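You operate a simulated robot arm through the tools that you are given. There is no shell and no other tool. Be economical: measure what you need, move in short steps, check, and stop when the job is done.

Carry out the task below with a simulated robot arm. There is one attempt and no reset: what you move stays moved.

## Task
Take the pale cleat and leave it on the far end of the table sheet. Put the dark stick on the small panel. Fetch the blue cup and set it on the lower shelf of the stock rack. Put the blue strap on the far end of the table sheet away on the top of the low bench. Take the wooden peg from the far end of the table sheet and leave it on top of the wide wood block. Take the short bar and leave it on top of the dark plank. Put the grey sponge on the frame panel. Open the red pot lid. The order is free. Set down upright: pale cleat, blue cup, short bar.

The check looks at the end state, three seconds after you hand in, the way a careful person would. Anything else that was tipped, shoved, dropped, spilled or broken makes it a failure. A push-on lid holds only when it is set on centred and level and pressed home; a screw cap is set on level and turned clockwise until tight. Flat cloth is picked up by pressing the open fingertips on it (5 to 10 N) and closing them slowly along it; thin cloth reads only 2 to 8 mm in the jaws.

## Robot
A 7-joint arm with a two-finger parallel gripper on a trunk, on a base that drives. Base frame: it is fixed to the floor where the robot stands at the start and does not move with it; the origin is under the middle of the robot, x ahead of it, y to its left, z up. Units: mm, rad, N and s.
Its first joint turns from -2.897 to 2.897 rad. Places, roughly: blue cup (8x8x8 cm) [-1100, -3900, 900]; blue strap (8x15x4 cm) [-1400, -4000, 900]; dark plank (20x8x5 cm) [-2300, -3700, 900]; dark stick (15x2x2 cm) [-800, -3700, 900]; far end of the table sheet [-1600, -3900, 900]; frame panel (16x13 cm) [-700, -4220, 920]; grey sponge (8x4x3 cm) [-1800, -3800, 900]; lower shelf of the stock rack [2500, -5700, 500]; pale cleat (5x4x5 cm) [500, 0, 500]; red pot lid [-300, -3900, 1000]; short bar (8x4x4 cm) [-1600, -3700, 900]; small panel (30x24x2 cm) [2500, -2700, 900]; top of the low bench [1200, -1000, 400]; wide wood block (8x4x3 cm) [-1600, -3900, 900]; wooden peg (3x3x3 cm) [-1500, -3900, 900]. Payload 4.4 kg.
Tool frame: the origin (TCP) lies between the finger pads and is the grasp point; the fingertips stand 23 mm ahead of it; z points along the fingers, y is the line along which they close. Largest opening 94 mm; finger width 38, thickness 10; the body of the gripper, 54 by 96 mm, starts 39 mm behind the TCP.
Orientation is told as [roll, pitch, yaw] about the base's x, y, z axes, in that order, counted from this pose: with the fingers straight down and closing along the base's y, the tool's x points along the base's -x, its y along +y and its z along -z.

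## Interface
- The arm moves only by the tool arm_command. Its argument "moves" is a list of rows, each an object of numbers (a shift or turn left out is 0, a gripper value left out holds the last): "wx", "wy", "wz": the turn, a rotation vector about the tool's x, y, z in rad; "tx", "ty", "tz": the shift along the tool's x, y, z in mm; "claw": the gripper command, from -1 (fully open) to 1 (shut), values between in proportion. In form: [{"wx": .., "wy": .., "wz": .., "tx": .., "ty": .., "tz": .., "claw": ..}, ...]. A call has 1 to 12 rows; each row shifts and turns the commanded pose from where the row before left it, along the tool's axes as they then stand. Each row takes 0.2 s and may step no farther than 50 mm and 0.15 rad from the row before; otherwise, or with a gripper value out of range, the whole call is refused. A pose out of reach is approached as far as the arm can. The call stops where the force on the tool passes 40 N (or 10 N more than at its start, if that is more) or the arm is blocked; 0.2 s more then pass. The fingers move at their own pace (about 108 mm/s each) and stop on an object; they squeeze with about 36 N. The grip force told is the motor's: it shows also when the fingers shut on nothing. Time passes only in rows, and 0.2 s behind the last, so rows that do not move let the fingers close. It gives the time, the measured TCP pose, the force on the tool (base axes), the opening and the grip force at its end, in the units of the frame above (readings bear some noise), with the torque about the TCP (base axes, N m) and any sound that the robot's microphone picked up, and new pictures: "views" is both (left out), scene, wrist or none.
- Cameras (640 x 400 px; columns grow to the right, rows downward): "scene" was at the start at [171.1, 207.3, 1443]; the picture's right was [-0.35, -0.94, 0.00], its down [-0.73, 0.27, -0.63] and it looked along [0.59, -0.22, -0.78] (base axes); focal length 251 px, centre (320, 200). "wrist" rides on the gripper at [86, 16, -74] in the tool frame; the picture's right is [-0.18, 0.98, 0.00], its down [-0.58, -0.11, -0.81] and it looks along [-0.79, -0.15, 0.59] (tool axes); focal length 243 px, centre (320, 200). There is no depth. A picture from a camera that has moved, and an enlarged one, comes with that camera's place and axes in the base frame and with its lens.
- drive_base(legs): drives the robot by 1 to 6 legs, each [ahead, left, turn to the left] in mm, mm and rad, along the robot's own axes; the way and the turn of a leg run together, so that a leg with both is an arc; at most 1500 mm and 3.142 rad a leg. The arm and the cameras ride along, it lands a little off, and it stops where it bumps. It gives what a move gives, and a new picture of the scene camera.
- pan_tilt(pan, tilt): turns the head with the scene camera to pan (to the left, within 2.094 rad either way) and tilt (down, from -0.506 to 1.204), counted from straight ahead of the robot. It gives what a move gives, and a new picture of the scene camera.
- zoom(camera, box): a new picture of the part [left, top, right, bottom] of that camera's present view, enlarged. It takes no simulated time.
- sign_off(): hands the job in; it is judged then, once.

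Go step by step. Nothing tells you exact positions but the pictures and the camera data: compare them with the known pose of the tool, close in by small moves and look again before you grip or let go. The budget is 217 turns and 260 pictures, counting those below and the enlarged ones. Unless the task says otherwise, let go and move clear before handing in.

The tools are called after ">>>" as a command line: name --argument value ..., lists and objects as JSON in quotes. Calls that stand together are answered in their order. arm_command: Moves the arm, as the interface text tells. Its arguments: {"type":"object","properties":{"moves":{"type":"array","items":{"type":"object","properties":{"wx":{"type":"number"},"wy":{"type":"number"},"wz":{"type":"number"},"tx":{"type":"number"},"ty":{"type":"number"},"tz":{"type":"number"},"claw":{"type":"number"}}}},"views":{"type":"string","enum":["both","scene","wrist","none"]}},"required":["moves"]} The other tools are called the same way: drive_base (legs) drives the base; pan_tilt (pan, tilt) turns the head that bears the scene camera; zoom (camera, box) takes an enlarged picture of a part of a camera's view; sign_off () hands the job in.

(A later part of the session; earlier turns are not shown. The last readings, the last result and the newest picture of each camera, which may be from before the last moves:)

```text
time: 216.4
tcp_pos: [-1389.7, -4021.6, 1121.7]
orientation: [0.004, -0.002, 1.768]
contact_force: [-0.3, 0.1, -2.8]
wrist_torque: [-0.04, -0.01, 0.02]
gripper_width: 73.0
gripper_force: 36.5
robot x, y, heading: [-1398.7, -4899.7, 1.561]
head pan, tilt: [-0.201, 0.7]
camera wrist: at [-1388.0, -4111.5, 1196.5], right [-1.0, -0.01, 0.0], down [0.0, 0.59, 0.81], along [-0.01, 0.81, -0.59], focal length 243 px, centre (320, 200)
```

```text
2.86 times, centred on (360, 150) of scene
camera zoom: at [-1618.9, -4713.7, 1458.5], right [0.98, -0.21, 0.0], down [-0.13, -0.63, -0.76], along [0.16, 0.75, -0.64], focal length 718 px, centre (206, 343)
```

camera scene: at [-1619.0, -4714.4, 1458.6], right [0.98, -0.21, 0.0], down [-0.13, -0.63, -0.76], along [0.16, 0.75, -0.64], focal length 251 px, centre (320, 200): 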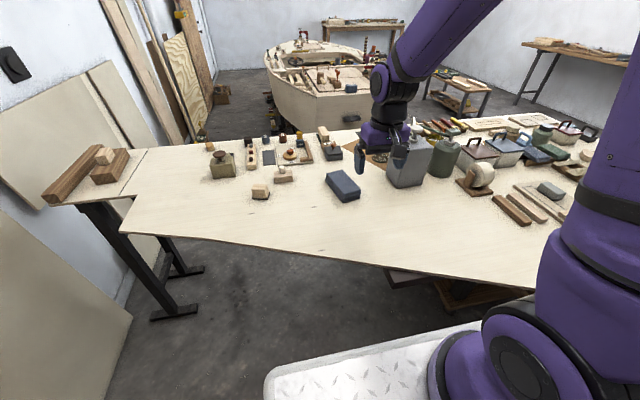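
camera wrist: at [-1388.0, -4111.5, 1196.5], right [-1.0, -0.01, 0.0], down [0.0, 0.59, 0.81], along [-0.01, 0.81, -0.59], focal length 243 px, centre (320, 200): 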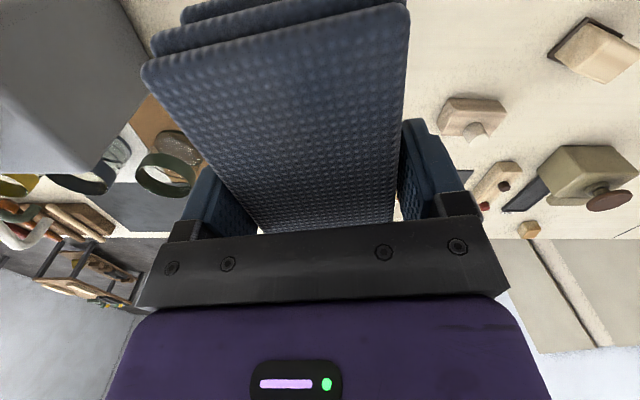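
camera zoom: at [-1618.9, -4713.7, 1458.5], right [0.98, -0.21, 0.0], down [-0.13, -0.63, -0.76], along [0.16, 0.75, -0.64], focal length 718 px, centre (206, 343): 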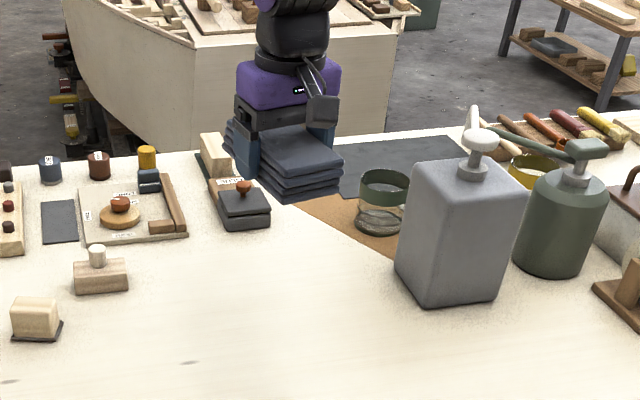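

All layers came along. I retract and drive back east through the aisle.

>>> arm_command --moves '[{"tx": 43, "ty": 8.6, "tz": -4}, {"tx": 43, "ty": 8.6, "tz": -4}, {"tx": 43, "ty": 8.6, "tz": -4}, {"tx": 43, "ty": 8.6, "tz": -4}, {"tx": 43, "ty": 8.6, "tz": -4}]' --views "none"

>>> drive_base --legs '[[-140, 0, 0], [0, -1200, 0]]'

```text
time: 217.6
tcp_pos: [-1389.5, -4244.0, 1145.1]
orientation: [0.003, -0.003, 1.769]
contact_force: [-0.1, 1.2, -3.5]
wrist_torque: [-0.05, -0.02, 0.01]
gripper_width: 72.9
gripper_force: 36.4
robot x, y, heading: [-1403.3, -4897.9, 1.563]
head pan, tilt: [-0.201, 0.7]
```

```text
time: 224.8
tcp_pos: [-152.6, -4392.8, 1144.7]
orientation: [0.001, -0.003, 1.772]
contact_force: [1.2, 0.0, -2.4]
wrist_torque: [0.0, -0.05, 0.03]
gripper_width: 73.0
gripper_force: 36.0
robot x, y, heading: [-160.8, -5046.4, 1.567]
head pan, tilt: [-0.201, 0.7]
camera scene: at [-378.6, -4864.1, 1458.6], right [0.98, -0.2, 0.0], down [-0.13, -0.63, -0.76], along [0.15, 0.75, -0.64], focal length 251 px, centre (320, 200)
```

scene: 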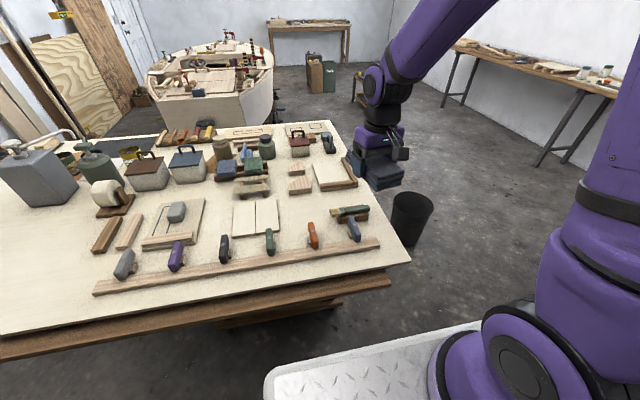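

On course. I continue to x≈1150 and then north toward the low bench.

>>> drive_base --legs '[[0, -1290, 0], [1300, 0, 0], [1250, 0, 0]]'

>>> pan_tilt --pan -0.1 --tilt 0.8

```text
time: 243.5
tcp_pos: [946.6, -1816.9, 1145.7]
orientation: [0.004, -0.002, 1.869]
contact_force: [0.8, -0.3, -2.2]
wrist_torque: [-0.03, -0.01, -0.03]
gripper_width: 72.8
gripper_force: 36.7
robot x, y, heading: [998.4, -2467.9, 1.66]
head pan, tilt: [-0.201, 0.7]
camera scene: at [766.7, -2307.5, 1458.6], right [0.99, -0.11, 0.0], down [-0.07, -0.64, -0.76], along [0.08, 0.76, -0.64], focal length 251 px, centre (320, 200)
```

scene: 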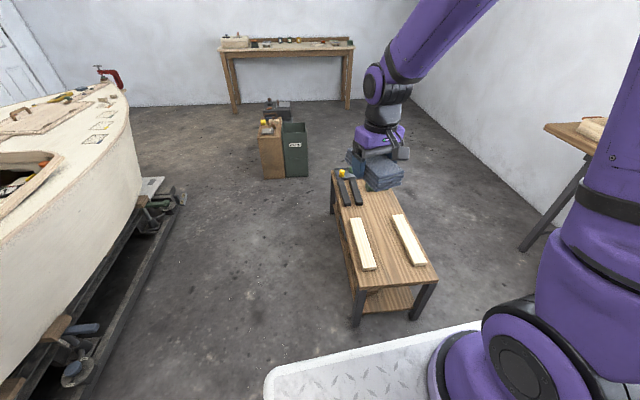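

```text
time: 244.2
tcp_pos: [947.0, -1816.4, 1146.3]
orientation: [0.002, -0.001, 1.868]
contact_force: [-0.2, 0.1, -3.4]
wrist_torque: [-0.02, -0.01, 0.02]
gripper_width: 72.6
gripper_force: 36.1
robot x, y, heading: [1000.4, -2466.3, 1.661]
head pan, tilt: [-0.099, 0.799]
camera scene: at [758.1, -2311.3, 1450.4], right [1.0, 0.0, 0.0], down [0.0, -0.72, -0.7], along [0.0, 0.7, -0.72], focal length 251 px, centre (320, 200)
```

scene: 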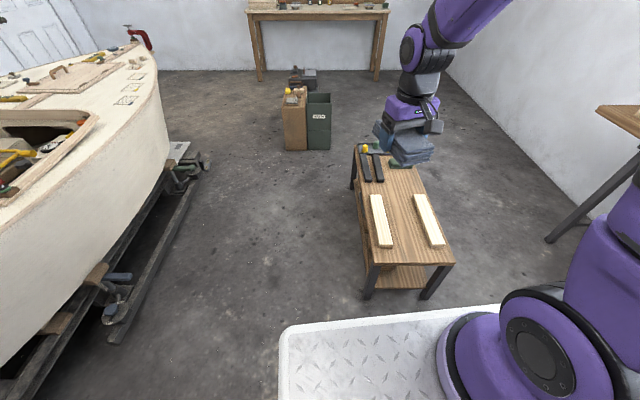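

The low bench top has a free strip between two pale bars, around [1188,-1520]. I position the robot squarely in front of its near end.

>>> drive_base --legs '[[0, 0, -0.09], [0, -190, 0], [225, 0, 0]]'

>>> arm_command --moves '[{"wz": 0.105}, {"wz": 0.105}, {"tz": 45}, {"tz": 45}, {"tz": 45}, {"tz": 45}, {"tz": 45}]' --views "both"

```text
time: 247.6
tcp_pos: [1189.5, -1583.1, 1145.2]
orientation: [0.004, -0.001, 1.783]
contact_force: [0.0, 0.1, -3.5]
wrist_torque: [-0.03, 0.0, 0.01]
gripper_width: 72.8
gripper_force: 35.6
robot x, y, heading: [1190.4, -2233.5, 1.585]
head pan, tilt: [-0.099, 0.799]
camera scene: at [959.7, -2060.7, 1450.3], right [1.0, -0.09, 0.0], down [-0.06, -0.71, -0.7], along [0.06, 0.69, -0.72], focal length 251 px, centre (320, 200)
```

scene: 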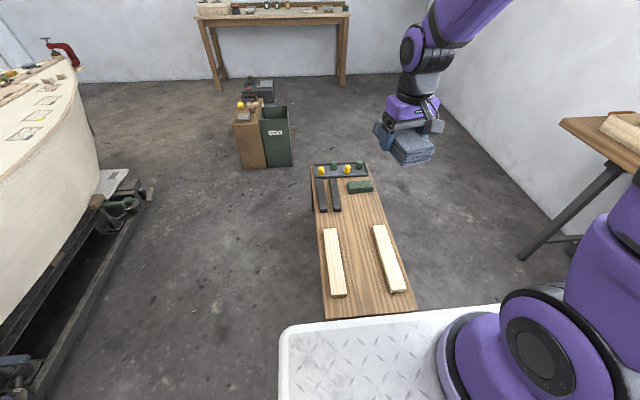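

```text
time: 249.2
tcp_pos: [1189.3, -1584.8, 920.1]
orientation: [0.002, -0.002, 1.576]
contact_force: [-0.6, -1.1, -1.9]
wrist_torque: [0.02, -0.02, 0.02]
gripper_width: 73.0
gripper_force: 36.2
robot x, y, heading: [1189.2, -2236.9, 1.576]
head pan, tilt: [-0.099, 0.799]
camera scene: at [959.9, -2061.3, 1450.4], right [1.0, -0.09, 0.0], down [-0.06, -0.71, -0.7], along [0.06, 0.69, -0.72], focal length 251 px, centre (320, 200)
camera wrist: at [1173.8, -1671.9, 993.1], right [-0.98, 0.18, 0.0], down [0.11, 0.58, 0.81], along [0.14, 0.79, -0.59], focal length 243 px, centre (320, 200)
```

scene: 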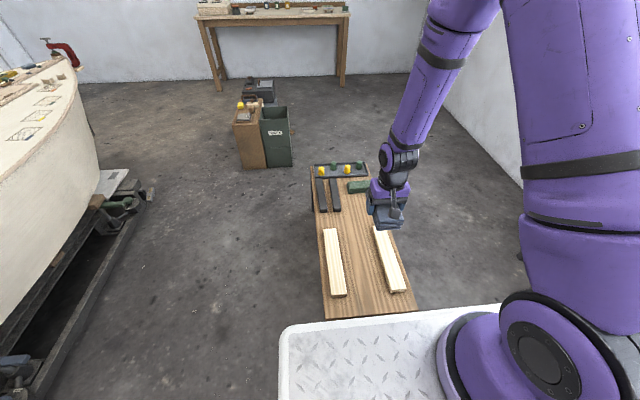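
wrist: 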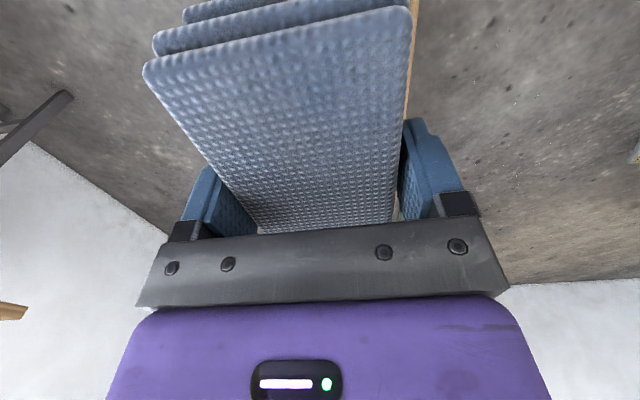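

The bench top is near z 385, with a 210 mm gap between the bars around [1215,-1440]. I move over it and descend to z≈520.

>>> arm_command --moves '[{"tx": -48.3, "ty": -8.7}, {"tx": -48.3, "ty": -8.7}, {"tx": -48.3, "ty": -8.7}, {"tz": 48}, {"tz": 48}, {"tz": 48}, {"tz": 48}, {"tz": 48}, {"tz": 48}, {"tz": 48}, {"tz": 48}]' --views "both"

>>> zoom --camera "scene" --box '[290, 150, 450, 330]'

```text
time: 251.6
tcp_pos: [1213.6, -1438.8, 536.0]
orientation: [0.002, -0.002, 1.573]
contact_force: [0.8, -0.2, -2.3]
wrist_torque: [-0.02, 0.0, 0.0]
gripper_width: 72.7
gripper_force: 35.6
robot x, y, heading: [1184.8, -2236.5, 1.583]
head pan, tilt: [-0.099, 0.799]
camera scene: at [959.7, -2061.0, 1450.4], right [1.0, -0.09, 0.0], down [-0.06, -0.71, -0.7], along [0.06, 0.69, -0.72], focal length 251 px, centre (320, 200)
camera wrist: at [1198.1, -1524.7, 610.0], right [-0.98, 0.18, 0.0], down [0.11, 0.58, 0.81], along [0.14, 0.79, -0.59], focal length 243 px, centre (320, 200)
```

scene: 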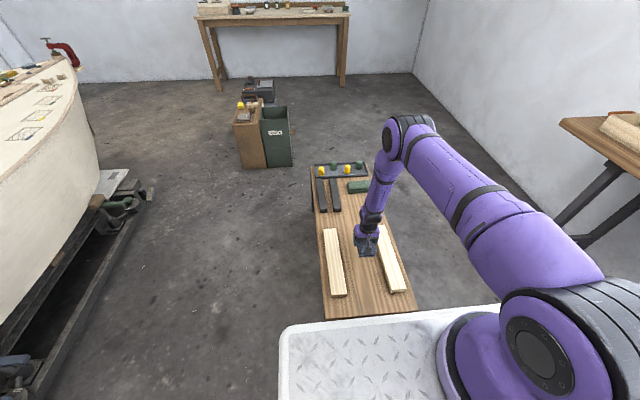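
wrist: 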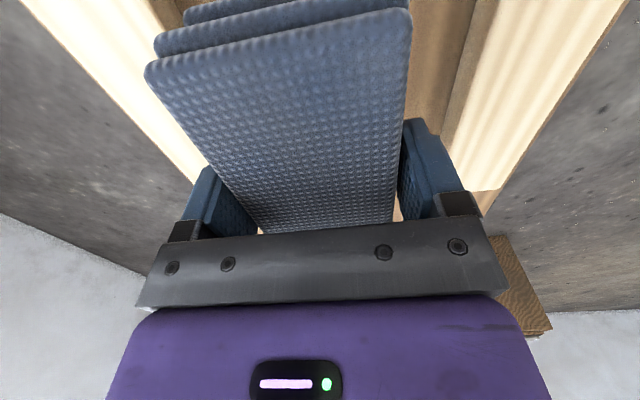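

```text
2.22 times, centred on (370, 240) of scene
camera zoom: at [959.7, -2061.0, 1450.4], right [1.0, -0.09, 0.0], down [-0.06, -0.71, -0.7], along [0.06, 0.69, -0.72], focal length 558 px, centre (209, 111)
```

zoom: 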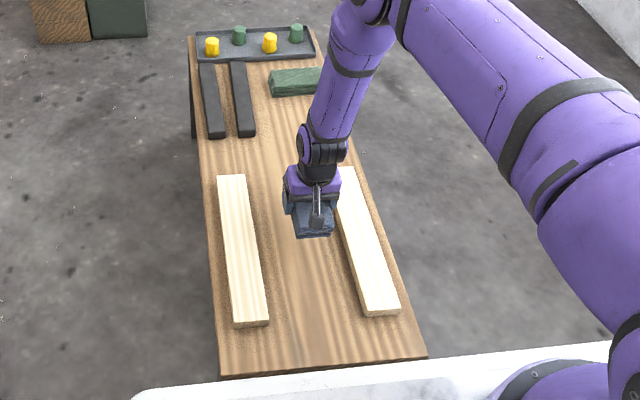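

The strap will land centred between the bars. I lower further and then slowly to contact.

>>> arm_command --moves '[{"tz": 40}, {"tz": 35}, {"tz": 8}, {"tz": 5}, {"tz": 5}, {"tz": 5}, {"tz": 5}, {"tz": 4}, {"tz": 4}, {"tz": 4}, {"tz": 4}, {"tz": 4}]' --views "wrist"

```text
time: 252.9
tcp_pos: [1212.7, -1437.9, 443.4]
orientation: [0.003, 0.001, 1.574]
contact_force: [0.9, -8.3, 19.5]
wrist_torque: [0.05, -0.79, -0.17]
gripper_width: 72.8
gripper_force: 36.2
robot x, y, heading: [1188.2, -2238.9, 1.586]
head pan, tilt: [-0.099, 0.799]
stopped in row 6: the force on the tool passed its limit at 41 N (the readings are from after the stop); the commanded pose is now the measured one
camera wrist: at [1197.6, -1524.0, 517.8], right [-0.98, 0.18, 0.0], down [0.11, 0.58, 0.81], along [0.14, 0.79, -0.59], focal length 243 px, centre (320, 200)
```

wrist: 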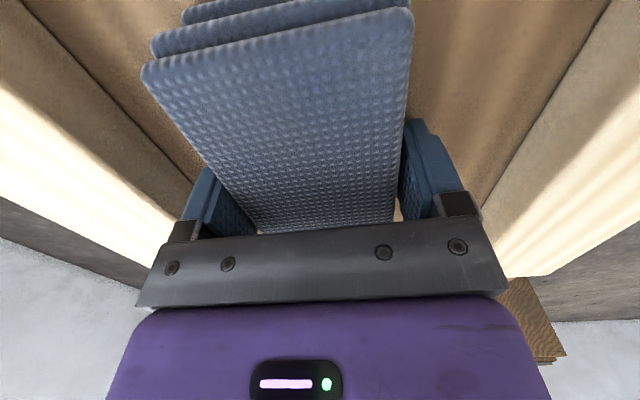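

Contact at z 443, slightly one-sided. I check from the scene camera that the strap touches the bench itself.

>>> zoom --camera "scene" --box '[320, 190, 420, 290]'

```text
4.00 times, centred on (370, 240) of scene
camera zoom: at [959.6, -2061.8, 1450.4], right [1.0, -0.09, 0.0], down [-0.06, -0.71, -0.7], along [0.06, 0.69, -0.72], focal length 1005 px, centre (120, 40)
```

zoom: 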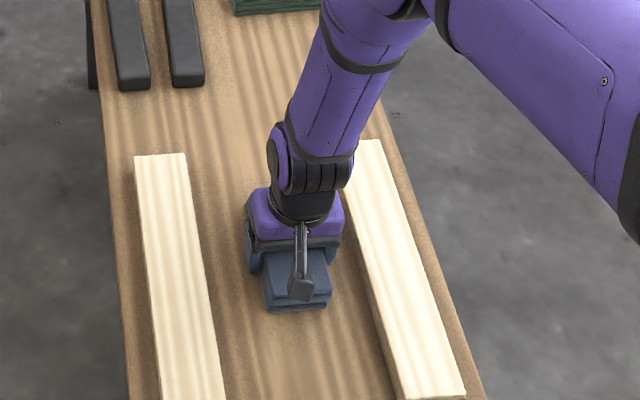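

It stands on the bench between the bars. I release and lift away.

>>> arm_command --moves '[{"tz": 1}, {"claw": -0.7}, {"claw": -0.85}, {}, {}, {"tz": -15}, {"tz": -40}, {"tz": -48}, {"tz": -48}, {"tz": -48}, {"tz": -48}]' --views "none"

>>> zoom --camera "scene" --box '[310, 170, 430, 300]'

```text
time: 253.9
tcp_pos: [1209.5, -1437.2, 443.5]
orientation: [0.008, 0.0, 1.574]
contact_force: [-11.1, -7.1, 18.0]
wrist_torque: [-0.28, -0.64, -0.4]
gripper_width: 82.4
gripper_force: 0.1
robot x, y, heading: [1190.9, -2236.5, 1.582]
head pan, tilt: [-0.099, 0.799]
stopped in row 4: the force on the tool passed its limit at 40 N (the readings are from after the stop); the commanded pose is now the measured one
```

```text
3.08 times, centred on (370, 235) of scene
camera zoom: at [959.1, -2062.0, 1450.4], right [1.0, -0.09, 0.0], down [-0.06, -0.71, -0.7], along [0.06, 0.69, -0.72], focal length 773 px, centre (166, 92)
```

zoom: 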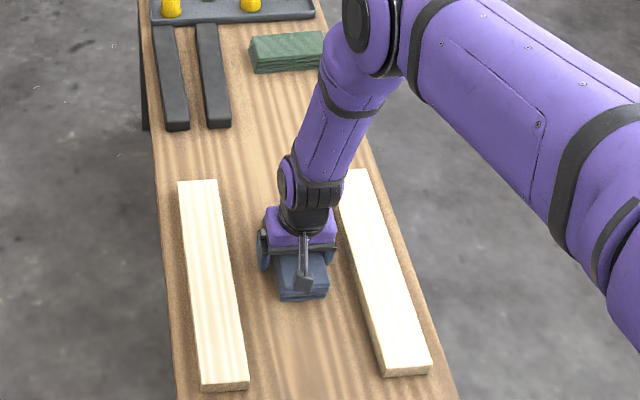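

A fingertip was pressing on the bench as it opened. I rise a few millimetres, finish opening and lift away.

>>> arm_command --moves '[{"tz": -3}, {"tz": -3, "claw": -0.85}, {}, {}, {"tz": -20}, {"tz": -40}, {"tz": -48}, {"tz": -48}, {"tz": -48}, {"tz": -48}]' --views "none"

>>> zoom --camera "scene" --box '[310, 170, 430, 300]'

>>> zoom --camera "wrist" --box '[0, 0, 640, 400]'

```text
time: 256.1
tcp_pos: [1213.4, -1433.9, 698.6]
orientation: [0.006, -0.001, 1.575]
contact_force: [-0.3, 0.1, 0.4]
wrist_torque: [0.0, 0.0, 0.01]
gripper_width: 87.1
gripper_force: 0.2
robot x, y, heading: [1189.4, -2243.9, 1.583]
head pan, tilt: [-0.099, 0.799]
```

```text
3.08 times, centred on (370, 235) of scene
camera zoom: at [959.4, -2060.5, 1450.3], right [1.0, -0.09, 0.0], down [-0.06, -0.71, -0.7], along [0.06, 0.69, -0.72], focal length 773 px, centre (166, 92)
```

zoom: 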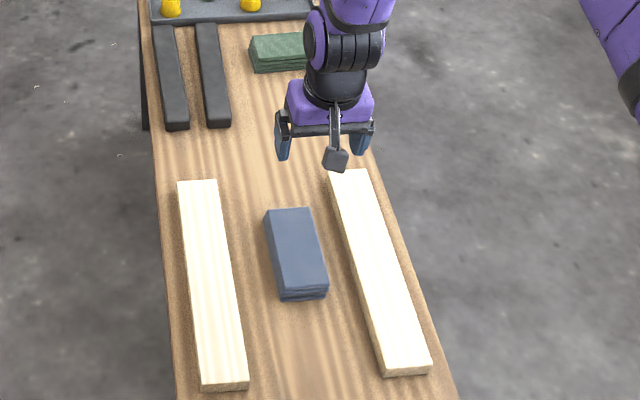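

```text
1.00 times, centred on (320, 200) of wrist (not enlarged: the box is as wide or as high as the picture)
camera zoom: at [1198.4, -1519.8, 773.1], right [-0.98, 0.18, 0.01], down [0.11, 0.58, 0.81], along [0.14, 0.79, -0.59], focal length 243 px, centre (320, 200)
```

zoom: 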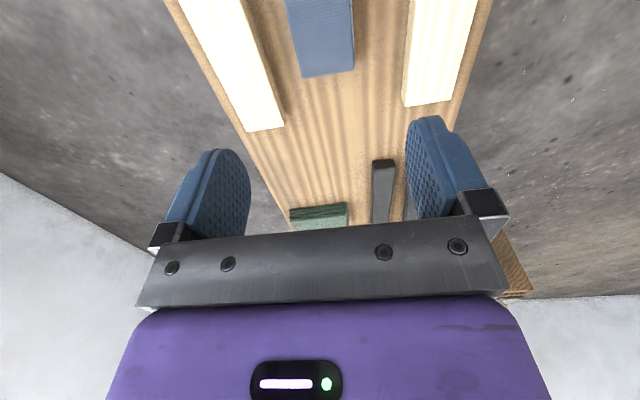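

The strap lies neatly on the low bench. Next I go to the north side of the table, standing lengthwise at about (-330,-3190), for the lid, stick and cup. First raise the arm, then turn and drive.

>>> arm_command --moves '[{"tz": -48}, {"tx": 15, "tz": -46}, {"tx": 15, "tz": -46}, {"tx": 15, "tz": -46}, {"tx": 15, "tz": -46}, {"tx": 15, "tz": -46}, {"tx": 15, "tz": -46}, {"tx": 20, "tz": -45}, {"tx": 20, "tz": -45}]' --views "none"

>>> drive_base --legs '[[0, 0, 1.559], [0, 930, 0], [900, 0, 0]]'

>>> pan_tilt --pan 0.7 --tilt 0.6

```text
time: 258.1
tcp_pos: [1214.7, -1566.3, 1111.5]
orientation: [0.004, 0.0, 1.574]
contact_force: [0.0, 0.1, -0.2]
wrist_torque: [-0.05, -0.02, 0.0]
gripper_width: 87.1
gripper_force: 0.1
robot x, y, heading: [1184.6, -2241.1, 1.578]
head pan, tilt: [-0.099, 0.799]
```

```text
time: 271.2
tcp_pos: [-341.4, -3205.0, 1113.0]
orientation: [0.004, 0.001, -3.091]
contact_force: [0.4, 0.6, -0.1]
wrist_torque: [0.0, 0.0, 0.0]
gripper_width: 87.1
gripper_force: 0.0
robot x, y, heading: [331.6, -3196.0, -3.087]
head pan, tilt: [-0.099, 0.799]
camera scene: at [163.9, -3436.5, 1450.3], right [0.04, 1.0, 0.0], down [0.72, -0.03, -0.7], along [-0.7, 0.03, -0.72], focal length 251 px, centre (320, 200)
```

scene: 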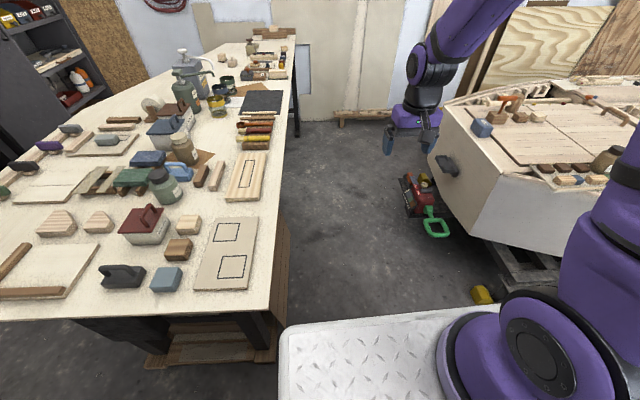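

```text
time: 272.4
tcp_pos: [-340.9, -3204.6, 1112.1]
orientation: [0.006, -0.001, -3.091]
contact_force: [-0.1, 0.0, 0.2]
wrist_torque: [0.0, 0.0, 0.0]
gripper_width: 86.8
gripper_force: 0.1
robot x, y, heading: [330.6, -3198.4, -3.082]
head pan, tilt: [0.7, 0.6]
camera scene: at [180.3, -3500.5, 1467.2], right [-0.69, 0.73, 0.0], down [0.41, 0.39, -0.82], along [-0.6, -0.57, -0.57], focal length 251 px, centre (320, 200)
```

scene: 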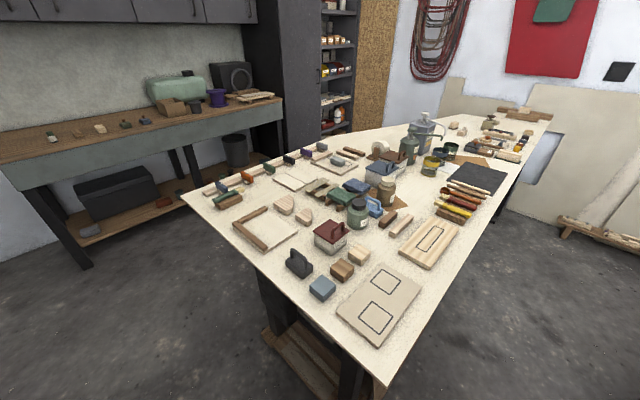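

Everything on the near half is visible now. I enlarge the pot and the brush rack / cups.

>>> zoom --camera "scene" --box '[270, 180, 430, 290]'

>>> zoom --camera "scene" --box '[390, 110, 530, 230]'

```text
3.64 times, centred on (350, 235) of scene
camera zoom: at [180.3, -3500.5, 1467.2], right [-0.69, 0.73, 0.0], down [0.41, 0.39, -0.82], along [-0.6, -0.57, -0.57], focal length 914 px, centre (211, 73)
```

zoom: 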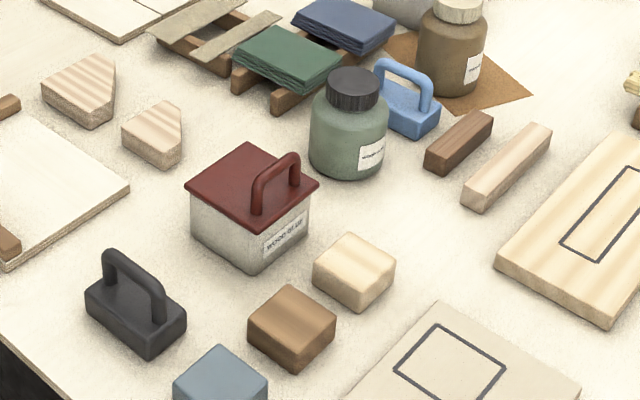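

```text
3.33 times, centred on (460, 170) of scene
camera zoom: at [180.3, -3500.5, 1467.2], right [-0.69, 0.73, 0.0], down [0.41, 0.39, -0.82], along [-0.6, -0.57, -0.57], focal length 837 px, centre (-147, 300)
```

zoom: 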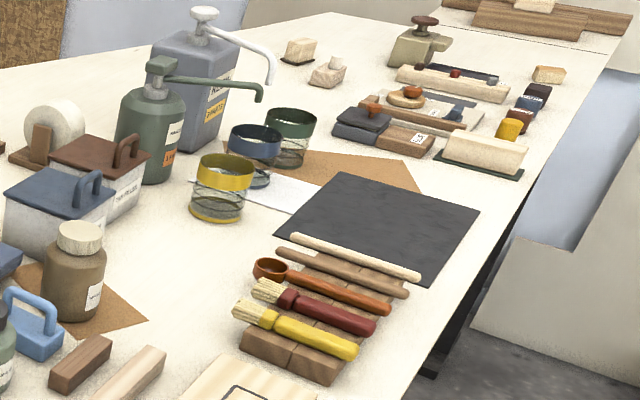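

The red pot's lid has a loop handle at its north edge, likely hinged at the south; the dark stick lies second in the brush rack, and the blue-rimmed cup is ≈[-1014,-3841]. I drive to the working spot.

>>> drive_base --legs '[[0, 0, -0.057], [620, 0, 0]]'

>>> pan_tilt --pan 1.4 --tilt 0.75

```text
time: 276.2
tcp_pos: [-955.3, -3154.9, 1113.1]
orientation: [0.006, 0.001, 3.124]
contact_force: [-0.3, 0.1, -0.1]
wrist_torque: [0.01, 0.0, 0.0]
gripper_width: 86.8
gripper_force: 0.1
robot x, y, heading: [-286.4, -3196.8, 3.129]
head pan, tilt: [0.7, 0.6]
camera scene: at [-454.8, -3486.5, 1467.2], right [-0.64, 0.77, 0.0], down [0.44, 0.36, -0.83], along [-0.64, -0.52, -0.56], focal length 251 px, centre (320, 200)
```

scene: 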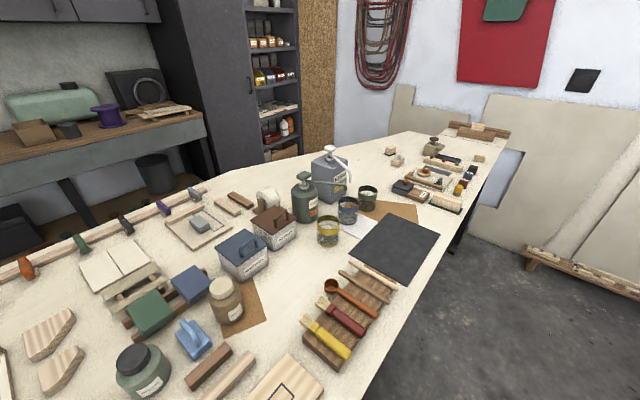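

```text
time: 277.3
tcp_pos: [-955.0, -3154.9, 1112.8]
orientation: [0.006, 0.0, 3.124]
contact_force: [-0.4, 0.0, 0.0]
wrist_torque: [-0.05, 0.0, 0.0]
gripper_width: 86.9
gripper_force: 0.1
robot x, y, heading: [-283.4, -3193.1, 3.13]
head pan, tilt: [1.4, 0.75]
camera scene: at [-401.6, -3511.8, 1454.3], right [-0.98, 0.18, 0.0], down [0.12, 0.67, -0.73], along [-0.13, -0.72, -0.68], focal length 251 px, centre (320, 200)
```

scene: 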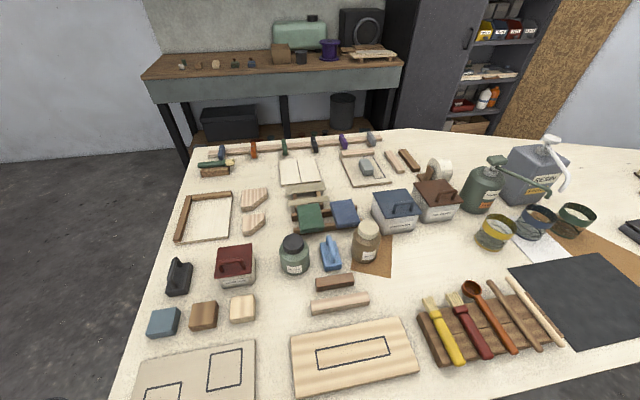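

A superb view: dark (brown) stick at ≈[-831,-3658] lying along y in the rack; pot to the left. I enlarge the pot from this side.

>>> zoom --camera "scene" --box '[190, 220, 290, 310]'

>>> zoom --camera "scene" --box '[400, 180, 600, 370]'

```text
4.44 times, centred on (240, 265) of scene
camera zoom: at [-401.6, -3511.8, 1454.3], right [-0.98, 0.18, 0.0], down [0.12, 0.67, -0.73], along [-0.13, -0.72, -0.68], focal length 1116 px, centre (676, -89)
```

zoom: 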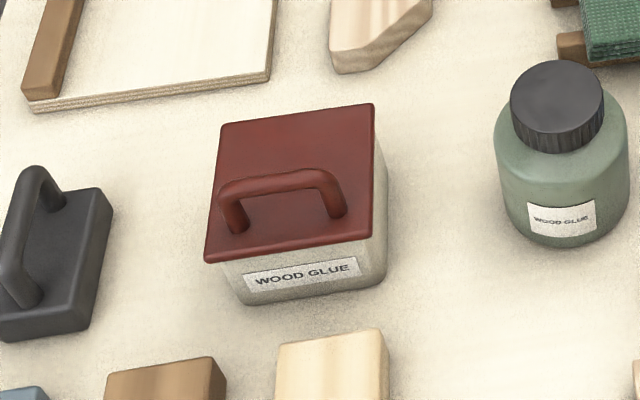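

```text
2.11 times, centred on (500, 275) of scene
camera zoom: at [-401.6, -3511.8, 1454.3], right [-0.98, 0.18, 0.0], down [0.12, 0.67, -0.73], along [-0.13, -0.72, -0.68], focal length 529 px, centre (-59, 42)
```

zoom: 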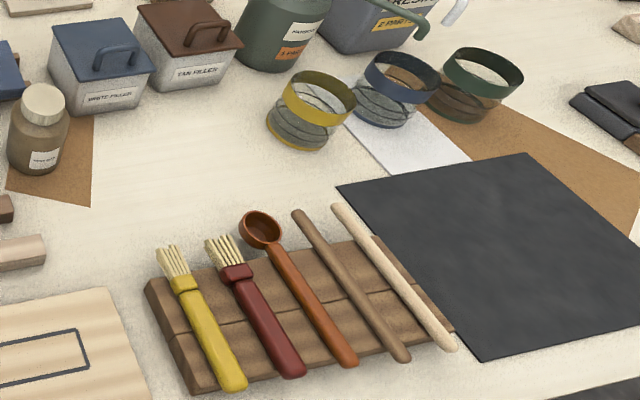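

The lid is hinged-looking with its handle at the north edge (bar ≈[-263,-3852,980]), but from here the head mast is in the arm's way; I will do it from farther east. From here I first fetch the dark stick: rotate the hand so it closes along x.

>>> arm_command --moves '[{"wz": -0.1444}, {"wz": -0.1444}, {"wz": -0.1444}, {"wz": -0.1444}, {"wz": -0.1444}, {"wz": -0.1444}, {"wz": -0.1444}, {"wz": -0.1444}, {"wz": -0.1444}, {"wz": -0.1444}, {"wz": -0.1444}]' --views "scene"

```text
time: 279.7
tcp_pos: [-956.0, -3155.0, 1113.2]
orientation: [-0.002, -0.006, -1.57]
contact_force: [-0.2, -0.5, -0.3]
wrist_torque: [0.01, -0.02, 0.02]
gripper_width: 87.2
gripper_force: 0.1
robot x, y, heading: [-279.6, -3196.0, 3.13]
head pan, tilt: [1.4, 0.75]
camera scene: at [-401.5, -3511.9, 1454.3], right [-0.98, 0.18, 0.0], down [0.12, 0.67, -0.73], along [-0.13, -0.72, -0.68], focal length 251 px, centre (320, 200)
```

scene: 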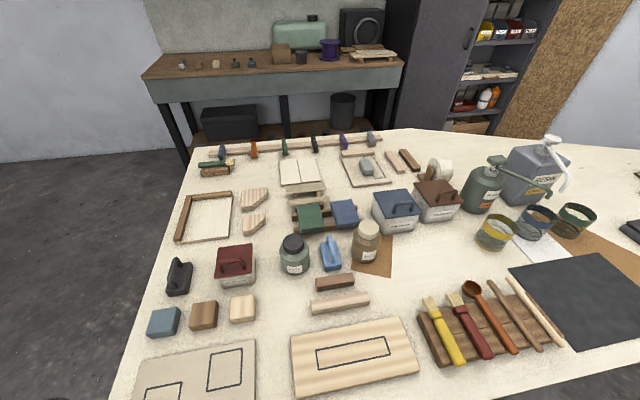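

Now I move over the stick.

>>> arm_command --moves '[{"tx": -45.7, "ty": 11.4, "claw": 0.3}, {"tx": -45.7, "ty": 11.4}, {"tx": -45.7, "ty": 11.4}, {"tx": -45.7, "ty": 11.4}, {"tx": -45.7, "ty": 11.4}, {"tx": -45.7, "ty": 11.4}, {"tx": -45.7, "ty": 11.4}, {"tx": -45.7, "ty": 11.4}, {"tx": -45.7, "ty": 11.4}, {"tx": -45.7, "ty": 11.4}, {"tx": -45.7, "ty": 11.4}]' --views "both"

```text
time: 282.1
tcp_pos: [-833.0, -3654.9, 1114.1]
orientation: [-0.001, -0.006, -1.573]
contact_force: [-0.4, 1.0, 0.4]
wrist_torque: [-0.01, -0.02, 0.0]
gripper_width: 33.0
gripper_force: 0.1
robot x, y, heading: [-279.9, -3193.5, 3.13]
head pan, tilt: [1.4, 0.75]
camera scene: at [-401.8, -3511.1, 1454.5], right [-0.98, 0.18, 0.0], down [0.12, 0.67, -0.73], along [-0.13, -0.72, -0.68], focal length 251 px, centre (320, 200)
camera wrist: at [-816.3, -3569.4, 1187.9], right [0.98, -0.19, 0.0], down [-0.11, -0.58, 0.81], along [-0.15, -0.8, -0.59], focal length 243 px, centre (320, 200)
```

scene: 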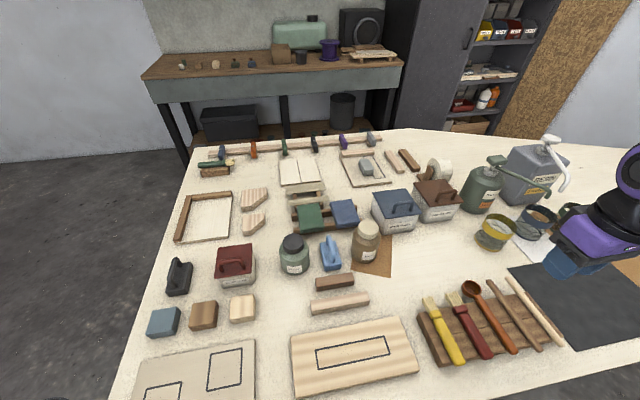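
wrist: 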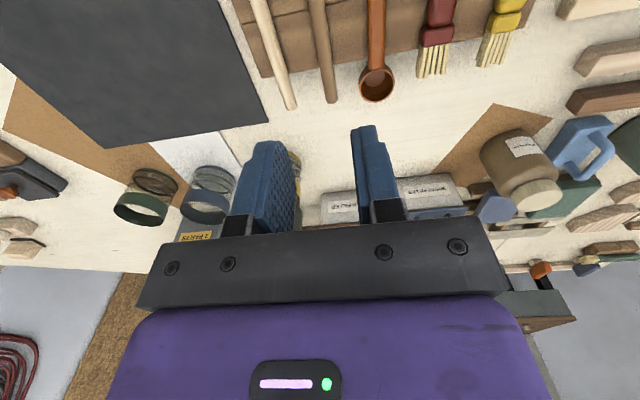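

The stick is exactly under the TCP (x=-833), with 40–50 mm to its neighbours. I descend to just above it.

>>> arm_command --moves '[{"tx": -3, "tz": 45}, {"tz": 45}, {"tz": 40}, {"tz": 20}]' --views "wrist"

>>> pan_tilt --pan 0.9 --tilt 0.9

>>> zoom --camera "scene" --box '[250, 150, 410, 270]'

```text
time: 283.1
tcp_pos: [-826.0, -3661.1, 964.6]
orientation: [-0.002, -0.007, -1.572]
contact_force: [0.2, 0.4, -0.3]
wrist_torque: [-0.02, 0.09, -0.01]
gripper_width: 33.0
gripper_force: 0.0
robot x, y, heading: [-279.6, -3195.3, 3.131]
head pan, tilt: [1.4, 0.75]
camera wrist: at [-811.0, -3574.5, 1038.3], right [0.98, -0.18, 0.0], down [-0.11, -0.58, 0.81], along [-0.15, -0.8, -0.59], focal length 243 px, centre (320, 200)
```

wrist: 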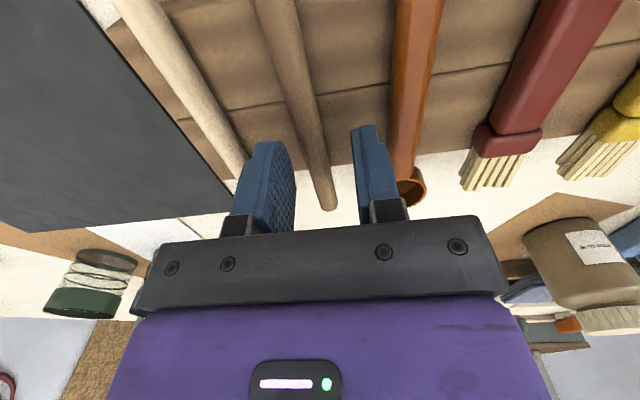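

```text
time: 284.0
tcp_pos: [-826.8, -3661.1, 965.4]
orientation: [-0.001, -0.007, -1.571]
contact_force: [-0.3, 0.1, -0.1]
wrist_torque: [0.0, -0.03, -0.01]
gripper_width: 32.6
gripper_force: 0.1
robot x, y, heading: [-285.1, -3197.6, 3.127]
head pan, tilt: [0.901, 0.901]
camera scene: at [-434.0, -3489.1, 1442.4], right [-0.78, 0.63, 0.0], down [0.49, 0.61, -0.62], along [-0.39, -0.48, -0.78], focal length 251 px, centre (320, 200)
```

scene: 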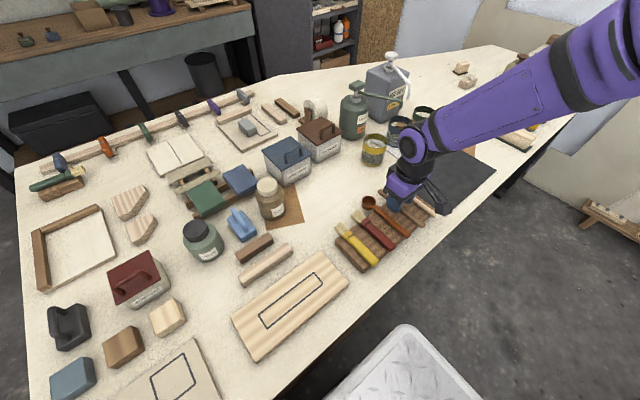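

```text
3.33 times, centred on (330, 210) of scene
camera zoom: at [-434.0, -3489.1, 1442.4], right [-0.78, 0.63, 0.0], down [0.49, 0.61, -0.62], along [-0.39, -0.48, -0.78], focal length 837 px, centre (287, 167)
```

zoom: 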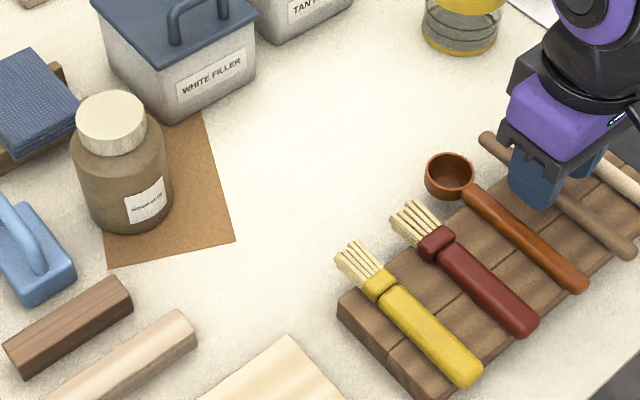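

The stick sits between the fingers. I centre by 4 mm and lower until the tips touch the rack lightly.

>>> arm_command --moves '[{"ty": -4}, {"tz": 6}, {"tz": 5}, {"tz": 3}, {"tz": 3}, {"tz": 3}, {"tz": 3}, {"tz": 3}, {"tz": 3}]' --views "wrist"

```text
time: 285.5
tcp_pos: [-834.6, -3660.2, 949.9]
orientation: [-0.005, -0.009, -1.574]
contact_force: [3.3, 8.6, 14.5]
wrist_torque: [0.45, -0.42, 0.12]
gripper_width: 34.3
gripper_force: 1.7
robot x, y, heading: [-284.0, -3191.2, 3.128]
head pan, tilt: [0.901, 0.901]
stopped in row 7: the force on the tool passed its limit at 47 N (the readings are from after the stop); the commanded pose is now the measured one
camera wrist: at [-817.9, -3573.2, 1022.6], right [0.98, -0.18, 0.0], down [-0.11, -0.57, 0.81], along [-0.15, -0.8, -0.58], focal length 243 px, centre (320, 200)
```

wrist: 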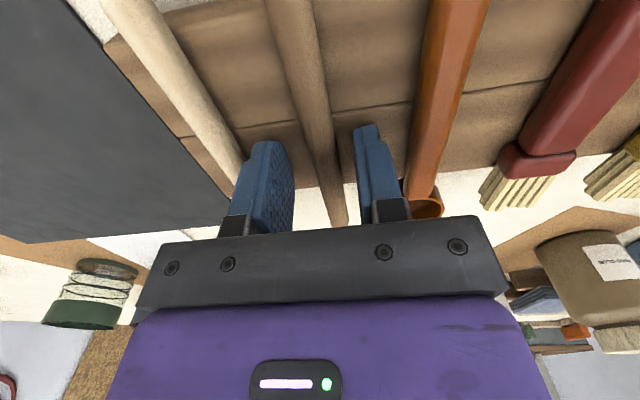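

Tips touch the rack at z 927. I lift 3 mm and close.

>>> arm_command --moves '[{"tz": -3}, {"claw": 0.6}, {"claw": 1}, {}, {}]' --views "wrist"

```text
time: 286.7
tcp_pos: [-835.2, -3661.0, 951.5]
orientation: [-0.001, -0.008, -1.571]
contact_force: [-0.7, 0.6, 0.3]
wrist_torque: [-0.01, -0.04, 0.01]
gripper_width: 12.2
gripper_force: 35.8
robot x, y, heading: [-281.9, -3196.6, 3.128]
head pan, tilt: [0.901, 0.901]
camera wrist: at [-817.8, -3573.9, 1024.7], right [0.98, -0.18, 0.0], down [-0.11, -0.57, 0.81], along [-0.15, -0.8, -0.58], focal length 243 px, centre (320, 200)
```

wrist: 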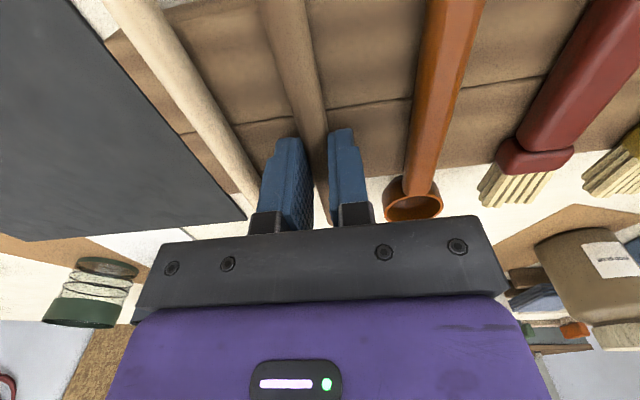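

Gripped at 12 mm. I lift and bring the stick back north over the aisle.

>>> arm_command --moves '[{"tz": -6}, {"tz": -20}, {"tz": -45}, {"tz": -45}, {"tz": -45}, {"tx": 45}, {"tx": 45}, {"tx": 45}, {"tx": 45}, {"tx": 45}, {"tx": 45}, {"tx": 45}]' --views "both"

```text
time: 289.3
tcp_pos: [-836.3, -3347.8, 1111.1]
orientation: [-0.003, -0.01, -1.571]
contact_force: [0.2, -0.2, -1.3]
wrist_torque: [0.04, 0.0, 0.01]
gripper_width: 12.0
gripper_force: 36.2
robot x, y, heading: [-284.4, -3195.4, 3.133]
head pan, tilt: [0.901, 0.901]
camera scene: at [-434.1, -3489.6, 1442.3], right [-0.78, 0.63, 0.0], down [0.49, 0.61, -0.62], along [-0.39, -0.48, -0.78], focal length 251 px, centre (320, 200)
camera wrist: at [-820.2, -3259.6, 1184.6], right [0.98, -0.18, 0.0], down [-0.11, -0.57, 0.81], along [-0.15, -0.8, -0.58], focal length 243 px, centre (320, 200)
```

scene: 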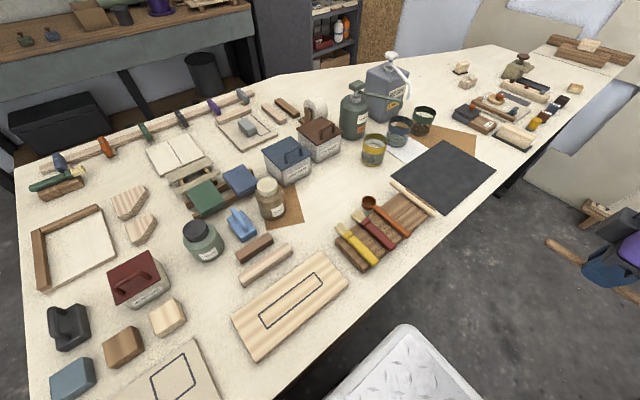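
wrist: 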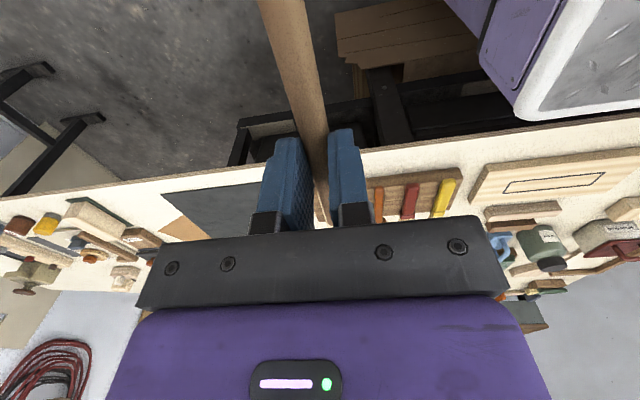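

The stick is held well. I back out east, turn round and head for the small panel (centre ≈[2447,-2660]).

>>> drive_base --legs '[[-1400, 0, 0], [0, 0, 3.141]]'

```text
time: 303.5
tcp_pos: [1667.4, -3132.8, 1111.3]
orientation: [-0.004, -0.01, 1.493]
contact_force: [0.4, 0.4, 0.0]
wrist_torque: [0.03, 0.03, -0.03]
gripper_width: 11.9
gripper_force: 35.5
robot x, y, heading: [1108.0, -3239.3, -0.087]
head pan, tilt: [0.901, 0.901]
camera scene: at [1275.7, -2962.9, 1442.4], right [0.73, -0.69, 0.0], down [-0.54, -0.57, -0.62], along [0.43, 0.45, -0.78], focal length 251 px, centre (320, 200)
```

scene: 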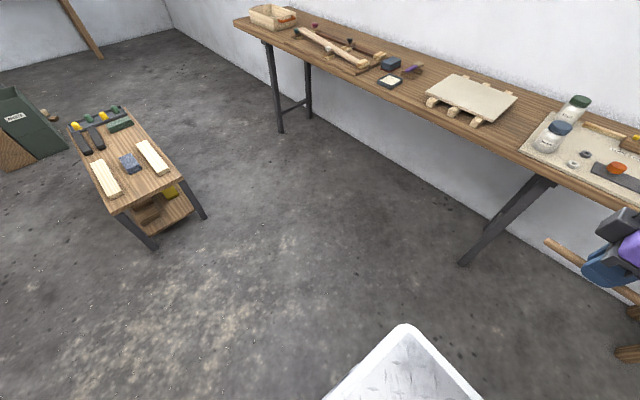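

The panel appears around [2360..2440,-2680]; I move nearer and measure again.

>>> drive_base --legs '[[0, 0, 0.087], [0, 430, 0], [600, 0, 0]]'

>>> pan_tilt --pan -0.1 --tilt 0.75

```text
time: 309.7
tcp_pos: [2260.8, -2666.9, 1111.7]
orientation: [-0.003, -0.008, 1.566]
contact_force: [-0.1, -0.4, 0.2]
wrist_torque: [0.01, 0.01, 0.0]
gripper_width: 12.2
gripper_force: 36.4
robot x, y, heading: [1709.7, -2816.8, -0.016]
head pan, tilt: [0.901, 0.901]
camera scene: at [1858.2, -2525.9, 1442.4], right [0.78, -0.63, 0.0], down [-0.5, -0.61, -0.62], along [0.39, 0.48, -0.78], focal length 251 px, centre (320, 200)
```

scene: 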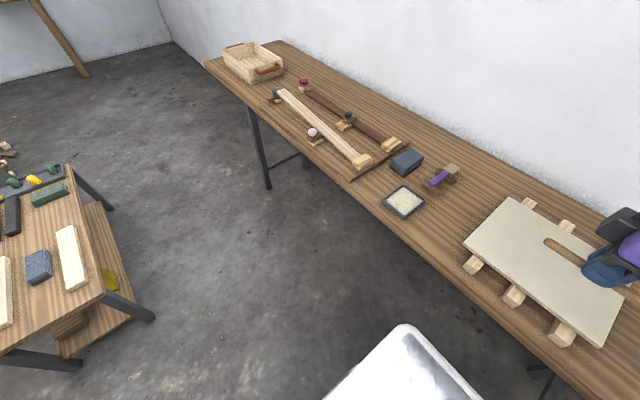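

```text
time: 310.9
tcp_pos: [2261.4, -2667.1, 1112.1]
orientation: [-0.003, -0.007, 1.568]
contact_force: [0.2, 0.1, 0.5]
wrist_torque: [0.0, 0.01, 0.0]
gripper_width: 12.3
gripper_force: 36.0
robot x, y, heading: [1709.9, -2817.2, -0.016]
head pan, tilt: [-0.099, 0.75]
camera scene: at [1892.8, -2593.8, 1454.3], right [-0.11, -0.99, 0.0], down [-0.68, 0.08, -0.73], along [0.73, -0.08, -0.68], focal length 251 px, centre (320, 200)
```

scene: 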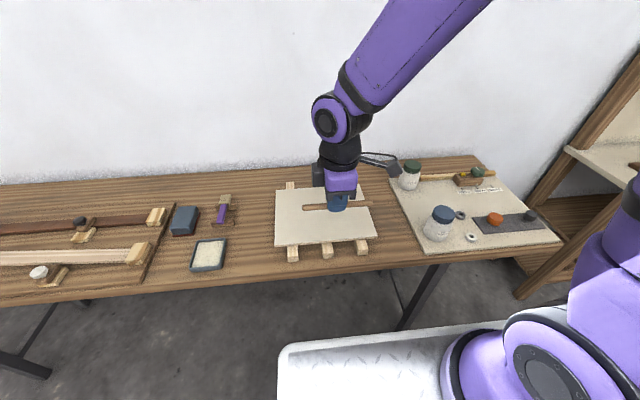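

Both views agree: panel x 2297..2505, y -2788..-2525, centre [2400,-2657], top z≈930. I move the stick over its centre and lower.

>>> arm_command --moves '[{"tx": -3, "ty": -46}, {"tx": -3, "ty": -46}, {"tx": -4, "ty": -47}, {"tz": 45}, {"tz": 45}, {"tz": 25}]' --views "both"

>>> zoom --camera "scene" --box '[250, 150, 410, 270]'

```text
time: 312.3
tcp_pos: [2400.5, -2657.1, 998.8]
orientation: [-0.005, -0.009, 1.566]
contact_force: [-0.3, -0.5, 0.6]
wrist_torque: [0.0, -0.02, 0.02]
gripper_width: 12.3
gripper_force: 35.6
robot x, y, heading: [1706.1, -2817.6, -0.013]
head pan, tilt: [-0.099, 0.75]
camera scene: at [1892.5, -2593.9, 1454.4], right [-0.11, -0.99, 0.0], down [-0.68, 0.08, -0.73], along [0.73, -0.08, -0.68], focal length 251 px, centre (320, 200)
camera wrist: at [2383.7, -2743.7, 1072.2], right [-0.98, 0.19, 0.0], down [0.11, 0.57, 0.81], along [0.15, 0.8, -0.58], focal length 243 px, centre (320, 200)
```

scene: 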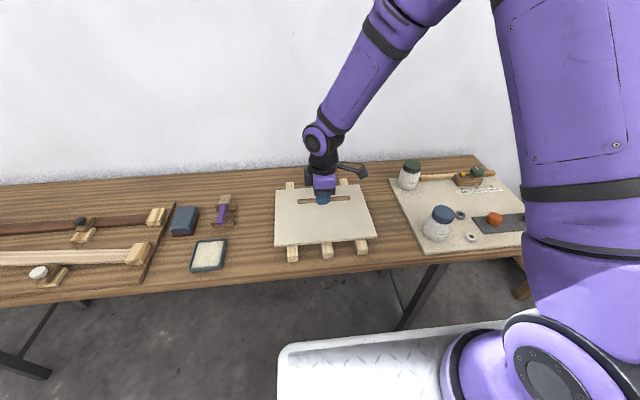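
wrist: 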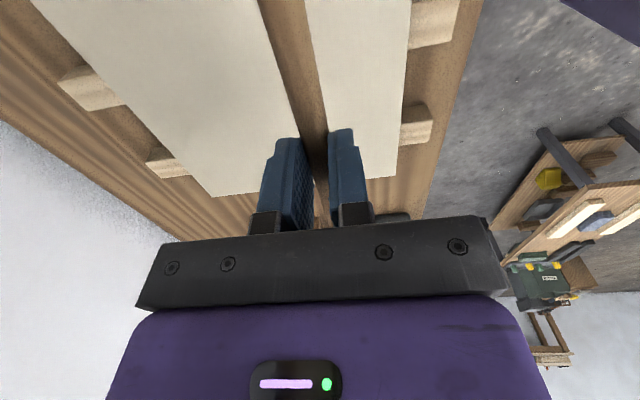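

```text
3.33 times, centred on (330, 210) of scene
camera zoom: at [1892.5, -2593.9, 1454.4], right [-0.11, -0.99, 0.0], down [-0.68, 0.08, -0.73], along [0.73, -0.08, -0.68], focal length 837 px, centre (287, 167)
```

zoom: 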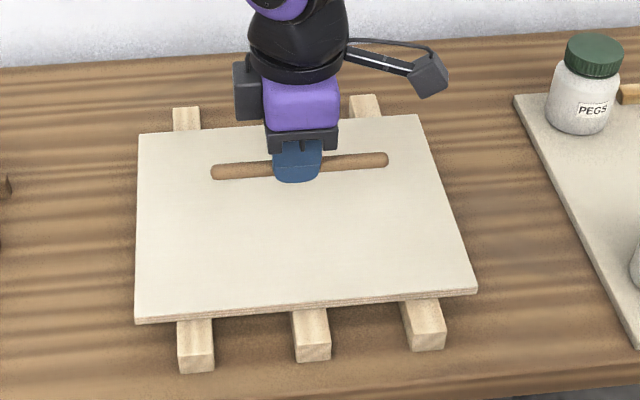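

Well placed over the panel. I lower to contact.

>>> arm_command --moves '[{"tz": 18}, {"tz": 10}, {"tz": 4}, {"tz": 2.5}, {"tz": 2.5}, {"tz": 2.5}, {"tz": 2.5}, {"tz": 2.5}, {"tz": 2.5}, {"tz": 2.5}, {"tz": 2.5}, {"tz": 2.5}]' --views "none"

>>> zoom --camera "scene" --box '[270, 160, 390, 260]'

```text
time: 314.9
tcp_pos: [2400.8, -2655.4, 942.1]
orientation: [-0.004, -0.01, 1.567]
contact_force: [-0.1, 1.0, 0.5]
wrist_torque: [-0.02, 0.02, -0.02]
gripper_width: 12.1
gripper_force: 35.7
robot x, y, heading: [1704.2, -2817.1, -0.016]
head pan, tilt: [-0.099, 0.75]
```

```text
4.00 times, centred on (330, 210) of scene
camera zoom: at [1892.8, -2593.8, 1454.3], right [-0.11, -0.99, 0.0], down [-0.68, 0.08, -0.73], along [0.73, -0.08, -0.68], focal length 1005 px, centre (280, 160)
```

zoom: 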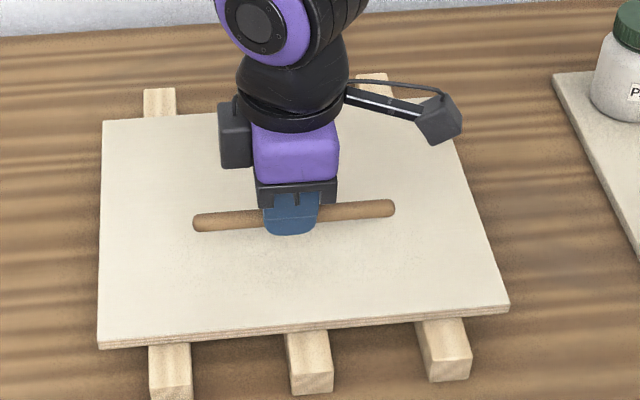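

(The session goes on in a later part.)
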